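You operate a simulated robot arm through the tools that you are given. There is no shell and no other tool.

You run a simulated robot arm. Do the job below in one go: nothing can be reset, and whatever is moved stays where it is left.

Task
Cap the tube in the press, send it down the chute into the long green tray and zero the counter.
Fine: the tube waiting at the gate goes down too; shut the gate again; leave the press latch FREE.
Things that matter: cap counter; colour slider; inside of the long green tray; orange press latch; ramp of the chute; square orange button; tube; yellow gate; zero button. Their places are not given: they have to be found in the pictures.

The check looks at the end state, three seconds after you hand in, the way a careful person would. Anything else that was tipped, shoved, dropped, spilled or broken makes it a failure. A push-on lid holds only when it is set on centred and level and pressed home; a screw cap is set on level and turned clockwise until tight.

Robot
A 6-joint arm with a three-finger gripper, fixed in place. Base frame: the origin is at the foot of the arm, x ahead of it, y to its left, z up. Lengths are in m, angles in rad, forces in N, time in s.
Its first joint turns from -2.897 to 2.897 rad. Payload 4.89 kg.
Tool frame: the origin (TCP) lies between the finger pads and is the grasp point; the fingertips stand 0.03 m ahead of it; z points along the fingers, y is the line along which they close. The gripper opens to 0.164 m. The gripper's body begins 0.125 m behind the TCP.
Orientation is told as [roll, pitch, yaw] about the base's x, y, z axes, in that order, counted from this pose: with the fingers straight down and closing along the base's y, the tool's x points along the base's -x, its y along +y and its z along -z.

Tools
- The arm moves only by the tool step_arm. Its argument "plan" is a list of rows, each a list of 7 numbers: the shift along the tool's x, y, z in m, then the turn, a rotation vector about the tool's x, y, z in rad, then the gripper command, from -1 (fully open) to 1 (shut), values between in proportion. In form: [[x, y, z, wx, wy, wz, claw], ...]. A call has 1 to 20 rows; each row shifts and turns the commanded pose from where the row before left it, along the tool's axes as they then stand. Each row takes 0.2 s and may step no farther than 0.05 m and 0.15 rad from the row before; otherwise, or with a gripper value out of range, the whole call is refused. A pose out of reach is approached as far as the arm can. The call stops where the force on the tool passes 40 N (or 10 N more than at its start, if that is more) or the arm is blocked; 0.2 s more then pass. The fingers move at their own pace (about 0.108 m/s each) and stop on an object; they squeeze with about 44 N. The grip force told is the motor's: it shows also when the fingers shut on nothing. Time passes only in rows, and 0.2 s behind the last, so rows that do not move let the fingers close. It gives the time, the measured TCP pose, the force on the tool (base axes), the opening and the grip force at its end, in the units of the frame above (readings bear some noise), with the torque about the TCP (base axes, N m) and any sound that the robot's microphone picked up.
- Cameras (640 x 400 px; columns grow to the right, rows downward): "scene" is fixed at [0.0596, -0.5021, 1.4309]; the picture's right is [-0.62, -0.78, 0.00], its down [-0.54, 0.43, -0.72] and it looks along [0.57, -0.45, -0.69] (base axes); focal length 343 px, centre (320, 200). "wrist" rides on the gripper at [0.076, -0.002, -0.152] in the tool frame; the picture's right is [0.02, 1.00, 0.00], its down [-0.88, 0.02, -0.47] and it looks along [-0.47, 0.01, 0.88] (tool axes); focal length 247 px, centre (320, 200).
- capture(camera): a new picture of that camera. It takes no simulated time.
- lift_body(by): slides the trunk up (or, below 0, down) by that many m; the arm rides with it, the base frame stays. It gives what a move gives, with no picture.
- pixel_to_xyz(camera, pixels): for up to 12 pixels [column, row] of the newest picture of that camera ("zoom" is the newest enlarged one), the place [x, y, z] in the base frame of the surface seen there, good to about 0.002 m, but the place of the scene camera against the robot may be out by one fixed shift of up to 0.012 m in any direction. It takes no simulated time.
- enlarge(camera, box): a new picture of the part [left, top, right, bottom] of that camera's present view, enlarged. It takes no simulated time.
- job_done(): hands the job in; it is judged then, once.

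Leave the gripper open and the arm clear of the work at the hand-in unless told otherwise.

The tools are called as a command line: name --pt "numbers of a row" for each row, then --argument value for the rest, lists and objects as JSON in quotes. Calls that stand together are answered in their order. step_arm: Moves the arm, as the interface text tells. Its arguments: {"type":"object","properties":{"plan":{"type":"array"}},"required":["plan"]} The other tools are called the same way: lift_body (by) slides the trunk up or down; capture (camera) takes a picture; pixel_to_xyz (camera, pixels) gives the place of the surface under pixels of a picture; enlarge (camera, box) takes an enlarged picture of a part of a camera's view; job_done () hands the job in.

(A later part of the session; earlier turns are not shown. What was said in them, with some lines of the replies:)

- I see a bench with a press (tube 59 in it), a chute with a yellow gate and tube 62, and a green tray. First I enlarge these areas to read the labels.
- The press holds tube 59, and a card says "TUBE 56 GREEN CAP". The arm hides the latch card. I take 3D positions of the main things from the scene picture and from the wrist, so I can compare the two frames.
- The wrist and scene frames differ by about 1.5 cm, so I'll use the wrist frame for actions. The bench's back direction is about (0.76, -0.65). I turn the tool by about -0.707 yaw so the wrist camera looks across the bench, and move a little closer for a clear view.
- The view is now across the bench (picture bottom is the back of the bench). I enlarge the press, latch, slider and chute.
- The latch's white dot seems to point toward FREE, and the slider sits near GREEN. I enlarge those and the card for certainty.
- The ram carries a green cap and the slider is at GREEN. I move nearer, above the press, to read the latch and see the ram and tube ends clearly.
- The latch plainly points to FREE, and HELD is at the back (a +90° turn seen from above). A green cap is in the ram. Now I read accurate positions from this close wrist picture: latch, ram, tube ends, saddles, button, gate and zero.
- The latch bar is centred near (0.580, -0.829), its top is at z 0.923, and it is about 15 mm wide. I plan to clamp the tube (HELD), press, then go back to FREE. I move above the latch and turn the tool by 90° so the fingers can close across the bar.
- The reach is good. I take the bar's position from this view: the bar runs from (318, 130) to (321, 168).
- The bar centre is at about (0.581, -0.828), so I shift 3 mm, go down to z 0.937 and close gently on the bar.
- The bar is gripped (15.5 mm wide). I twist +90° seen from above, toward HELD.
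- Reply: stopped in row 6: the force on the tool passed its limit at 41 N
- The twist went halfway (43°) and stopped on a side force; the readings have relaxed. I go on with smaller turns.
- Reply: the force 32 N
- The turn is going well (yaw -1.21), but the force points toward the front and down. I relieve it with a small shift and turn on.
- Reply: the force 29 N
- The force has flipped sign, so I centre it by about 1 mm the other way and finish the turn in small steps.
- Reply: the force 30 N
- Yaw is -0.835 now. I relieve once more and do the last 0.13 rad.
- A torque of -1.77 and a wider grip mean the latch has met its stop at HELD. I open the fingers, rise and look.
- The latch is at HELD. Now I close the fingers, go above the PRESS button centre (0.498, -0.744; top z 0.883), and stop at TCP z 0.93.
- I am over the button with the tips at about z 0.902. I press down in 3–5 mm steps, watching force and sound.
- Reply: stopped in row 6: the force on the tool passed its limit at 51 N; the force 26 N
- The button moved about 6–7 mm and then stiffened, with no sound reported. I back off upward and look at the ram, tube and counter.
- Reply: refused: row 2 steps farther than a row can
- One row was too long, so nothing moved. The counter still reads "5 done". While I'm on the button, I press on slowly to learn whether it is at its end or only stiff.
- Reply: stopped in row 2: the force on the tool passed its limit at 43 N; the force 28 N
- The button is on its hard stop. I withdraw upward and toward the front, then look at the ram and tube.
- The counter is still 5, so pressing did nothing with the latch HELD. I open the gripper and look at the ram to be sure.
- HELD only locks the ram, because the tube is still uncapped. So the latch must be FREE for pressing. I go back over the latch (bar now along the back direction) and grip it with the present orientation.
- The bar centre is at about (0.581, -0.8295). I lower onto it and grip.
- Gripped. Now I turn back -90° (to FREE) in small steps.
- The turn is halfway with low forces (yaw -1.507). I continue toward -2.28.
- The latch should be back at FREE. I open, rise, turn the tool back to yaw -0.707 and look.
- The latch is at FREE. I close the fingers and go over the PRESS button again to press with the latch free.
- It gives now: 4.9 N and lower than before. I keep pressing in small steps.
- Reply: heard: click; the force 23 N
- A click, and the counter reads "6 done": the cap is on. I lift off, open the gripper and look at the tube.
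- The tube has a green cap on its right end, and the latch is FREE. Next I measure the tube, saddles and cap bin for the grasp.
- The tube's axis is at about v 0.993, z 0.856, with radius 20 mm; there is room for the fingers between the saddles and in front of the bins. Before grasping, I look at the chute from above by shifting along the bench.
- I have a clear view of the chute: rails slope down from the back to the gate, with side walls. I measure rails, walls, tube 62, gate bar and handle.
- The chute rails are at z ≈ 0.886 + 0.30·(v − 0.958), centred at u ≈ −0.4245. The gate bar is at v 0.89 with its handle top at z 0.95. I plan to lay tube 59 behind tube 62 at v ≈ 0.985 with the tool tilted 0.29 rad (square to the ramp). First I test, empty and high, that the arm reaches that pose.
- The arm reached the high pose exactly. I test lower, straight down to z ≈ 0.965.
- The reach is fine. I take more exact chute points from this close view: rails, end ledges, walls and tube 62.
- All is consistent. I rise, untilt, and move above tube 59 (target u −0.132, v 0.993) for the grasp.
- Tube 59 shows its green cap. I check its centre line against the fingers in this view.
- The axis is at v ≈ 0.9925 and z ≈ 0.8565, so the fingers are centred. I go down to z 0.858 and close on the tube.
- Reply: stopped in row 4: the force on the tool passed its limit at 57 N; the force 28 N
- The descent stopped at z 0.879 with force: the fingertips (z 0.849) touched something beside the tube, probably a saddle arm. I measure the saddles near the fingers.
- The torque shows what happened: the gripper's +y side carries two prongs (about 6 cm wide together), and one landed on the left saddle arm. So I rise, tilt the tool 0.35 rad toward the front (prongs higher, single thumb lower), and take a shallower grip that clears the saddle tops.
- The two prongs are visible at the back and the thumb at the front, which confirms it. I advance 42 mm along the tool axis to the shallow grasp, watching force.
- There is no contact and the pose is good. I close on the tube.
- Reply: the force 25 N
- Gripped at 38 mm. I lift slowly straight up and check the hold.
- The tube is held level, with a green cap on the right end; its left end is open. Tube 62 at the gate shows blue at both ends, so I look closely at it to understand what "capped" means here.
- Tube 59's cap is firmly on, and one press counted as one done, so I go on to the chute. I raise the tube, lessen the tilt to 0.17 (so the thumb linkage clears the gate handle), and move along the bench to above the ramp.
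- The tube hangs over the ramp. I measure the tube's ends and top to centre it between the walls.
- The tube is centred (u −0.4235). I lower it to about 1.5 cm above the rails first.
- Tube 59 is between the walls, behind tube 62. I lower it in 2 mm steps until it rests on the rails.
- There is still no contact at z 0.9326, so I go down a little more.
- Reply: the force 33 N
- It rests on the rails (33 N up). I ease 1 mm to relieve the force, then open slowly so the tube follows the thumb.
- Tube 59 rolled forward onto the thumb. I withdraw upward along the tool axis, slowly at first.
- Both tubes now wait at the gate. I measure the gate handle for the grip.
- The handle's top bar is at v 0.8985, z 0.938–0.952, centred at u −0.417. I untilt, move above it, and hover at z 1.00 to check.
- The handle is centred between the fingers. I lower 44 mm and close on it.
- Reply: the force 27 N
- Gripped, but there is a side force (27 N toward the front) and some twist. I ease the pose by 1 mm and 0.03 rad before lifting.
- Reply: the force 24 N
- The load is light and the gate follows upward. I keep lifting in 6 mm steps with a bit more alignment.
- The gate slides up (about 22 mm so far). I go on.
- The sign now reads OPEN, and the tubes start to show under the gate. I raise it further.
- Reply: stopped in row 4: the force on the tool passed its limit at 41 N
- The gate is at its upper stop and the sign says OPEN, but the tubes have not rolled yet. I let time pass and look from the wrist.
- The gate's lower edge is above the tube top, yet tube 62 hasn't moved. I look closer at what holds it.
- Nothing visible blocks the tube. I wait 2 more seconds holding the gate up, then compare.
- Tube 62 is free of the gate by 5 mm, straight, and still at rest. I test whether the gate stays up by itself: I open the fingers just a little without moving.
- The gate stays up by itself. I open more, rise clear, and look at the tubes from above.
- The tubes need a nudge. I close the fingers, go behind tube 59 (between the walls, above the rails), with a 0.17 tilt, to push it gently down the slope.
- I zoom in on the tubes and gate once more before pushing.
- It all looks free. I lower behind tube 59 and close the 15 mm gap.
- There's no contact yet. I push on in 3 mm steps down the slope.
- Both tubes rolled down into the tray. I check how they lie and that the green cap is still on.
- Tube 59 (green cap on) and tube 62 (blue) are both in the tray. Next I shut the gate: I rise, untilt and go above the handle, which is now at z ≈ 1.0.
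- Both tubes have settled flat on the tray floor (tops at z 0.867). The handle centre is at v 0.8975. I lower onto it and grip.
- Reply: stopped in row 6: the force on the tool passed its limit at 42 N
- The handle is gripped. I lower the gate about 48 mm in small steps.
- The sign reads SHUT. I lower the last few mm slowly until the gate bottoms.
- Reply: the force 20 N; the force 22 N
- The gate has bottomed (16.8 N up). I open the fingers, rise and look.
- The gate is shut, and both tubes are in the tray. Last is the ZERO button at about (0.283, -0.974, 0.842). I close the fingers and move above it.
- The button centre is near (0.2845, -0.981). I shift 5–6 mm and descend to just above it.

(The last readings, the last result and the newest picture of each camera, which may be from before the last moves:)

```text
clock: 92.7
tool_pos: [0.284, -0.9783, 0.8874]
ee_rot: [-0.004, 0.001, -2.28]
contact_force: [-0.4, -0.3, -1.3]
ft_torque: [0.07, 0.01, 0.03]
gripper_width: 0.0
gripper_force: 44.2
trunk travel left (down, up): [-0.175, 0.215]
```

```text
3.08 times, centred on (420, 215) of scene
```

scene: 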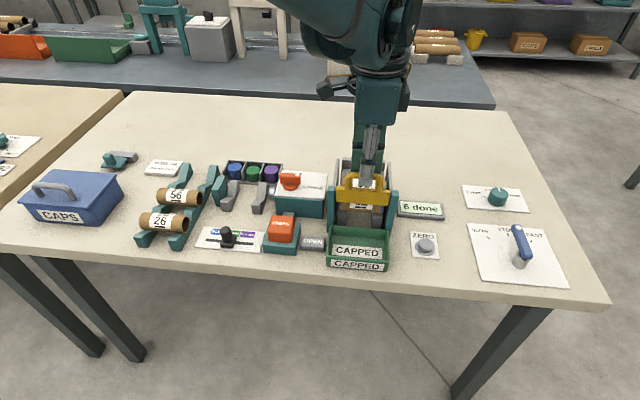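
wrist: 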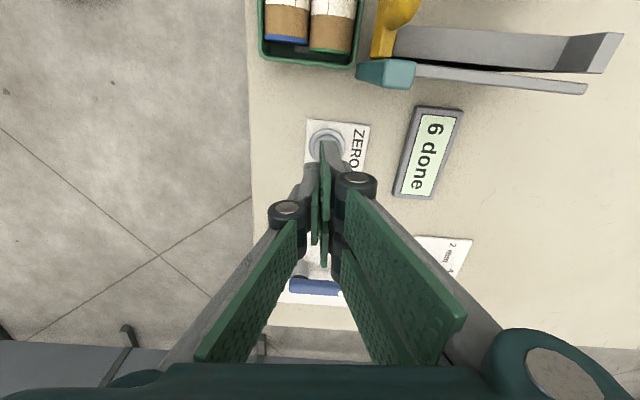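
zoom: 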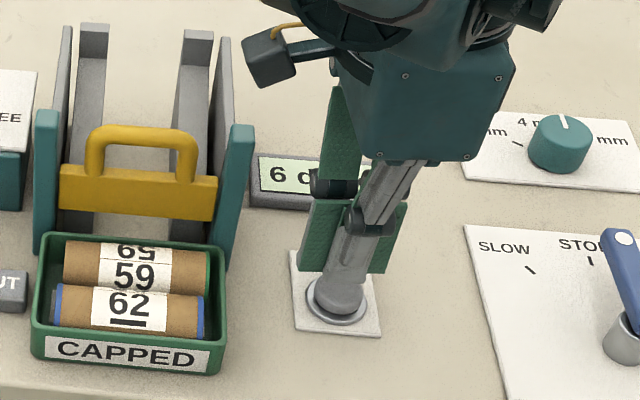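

The fingertips are right over ZERO. I press down in small steps.

step_arm --pt "0 0 0.006 0 0 0 1" --pt "0 0 0.006 0 0 0 1" --pt "0 0 0.003 0 0 0 1" --pt "0 0 0.003 0 0 0 1" --pt "0 0 0.003 0 0 0 1" --pt "0 0 0.003 0 0 0 1"

enlarge --camera "scene" --box '[360, 150, 480, 280]'

capture --camera "wrist"

```text
clock: 94.1
tool_pos: [0.2831, -0.9789, 0.8629]
ee_rot: [-0.004, -0.001, -2.281]
contact_force: [0.1, 2.6, 5.3]
ft_torque: [0.02, 0.0, 0.01]
gripper_width: 0.0058
gripper_force: 44.9
trunk travel left (down, up): [-0.175, 0.215]
heard: click
```

```text
3.08 times, centred on (420, 215) of scene
```

zoom: 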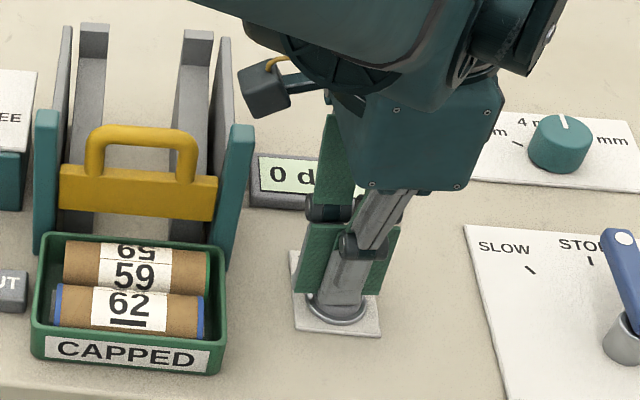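

```text
taken
```

wrist: 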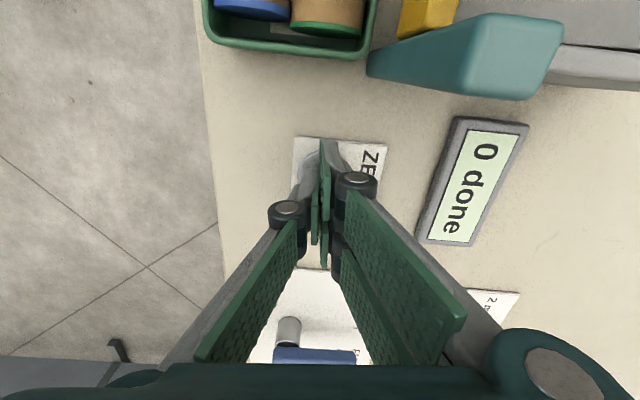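

A click, and the counter reads "0 done". I rise, open the gripper and move back clear of the work.

step_arm --pt "0 0 -0.01 0 0 0 1" --pt "0 0 -0.03 0 0 0 1" --pt "0 0 -0.045 0 0 0 1" --pt "0 0 -0.045 0 0 0 1" --pt "0 0 -0.045 0 0 0 -0.3" --pt "0 -0.03 -0.035 0 0 0 -1" --pt "0 -0.045 0 0 0 0 -1" --pt "0 -0.045 0 0 0 0 -1" --pt "0 -0.045 0 0 0 0 -1" --pt "0 -0.045 0 0 0 0 -1" --pt "0 0 0 0 0 0 -1" --pt "0 0 0 0 0 0 -1"

capture --camera "scene"

enlarge --camera "scene" --box '[180, 140, 450, 290]'

enlarge --camera "scene" --box '[320, 150, 450, 280]'

```text
clock: 96.7
tool_pos: [0.1221, -0.8412, 1.0735]
ee_rot: [-0.003, 0.001, -2.28]
contact_force: [0.2, 0.3, 0.1]
ft_torque: [-0.04, -0.08, 0.0]
gripper_width: 0.164
gripper_force: 0.0
trunk travel left (down, up): [-0.175, 0.215]
```

```text
taken
```

scene: 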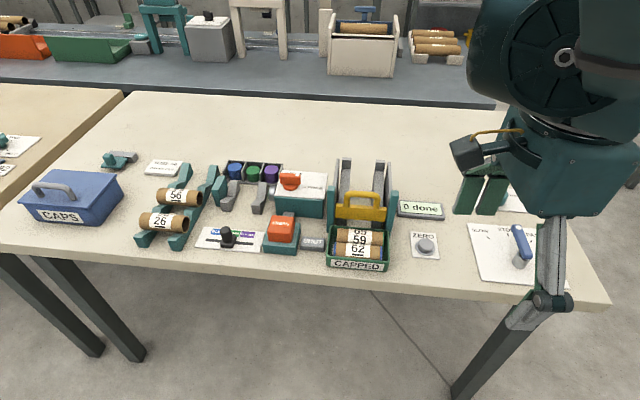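

```text
2.37 times, centred on (315, 215) of scene
```

zoom: 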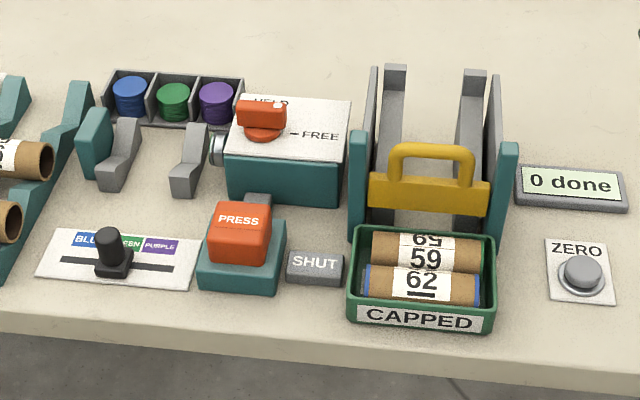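

```text
3.08 times, centred on (385, 215) of scene
```

zoom: 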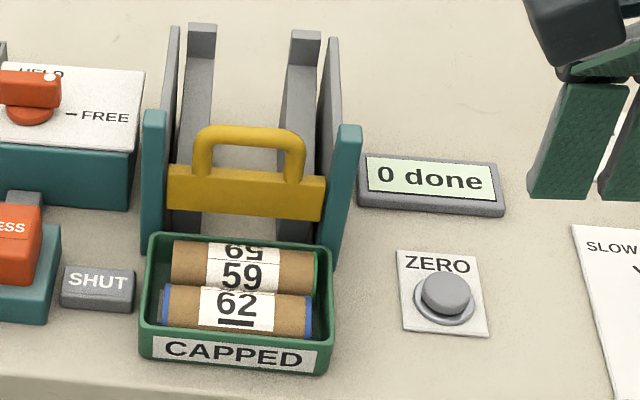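

Everything checks out. Tubes 59 (green cap) and 62 (blue caps) lie in the CAPPED tray. The gate sign says SHUT, the latch points to FREE, and the counter shows "0 done". The slider is untouched and nothing else has moved. The gripper is open and clear, so I hand in.

job_done

```text
The job is handed in.
```

The job is handed in. Tube 59 was capped in the press and rolled down the chute into the green CAPPED tray, and the counter now reads "0 done".

- **Waiting tube:** tube 62 went down with it. Both lie flat in the tray.
- **Gate:** it is fully down and its sign reads SHUT. With the gate open the tubes did not roll on their own, so I nudged tube 59 from behind.
- **Latch:** it points to FREE. I turned it to HELD for a first try, but the ram would not move, so I set it back to FREE before pressing.
- **Cap:** tube 59 got a green cap because the colour slider was already at GREEN. The job didn't name a colour, and the card on the bench is for tube 56. The press caps one end only. Tube 59's other end is open, while tube 62 has blue at both ends. I took one cap as done, because the counter went from 5 to 6 on that press.
- **Bumps:** the fingers came down on a tube saddle of the press once, at 57 N. I saw nothing shifted or damaged by it.

The gripper is open and the arm is clear of the work.
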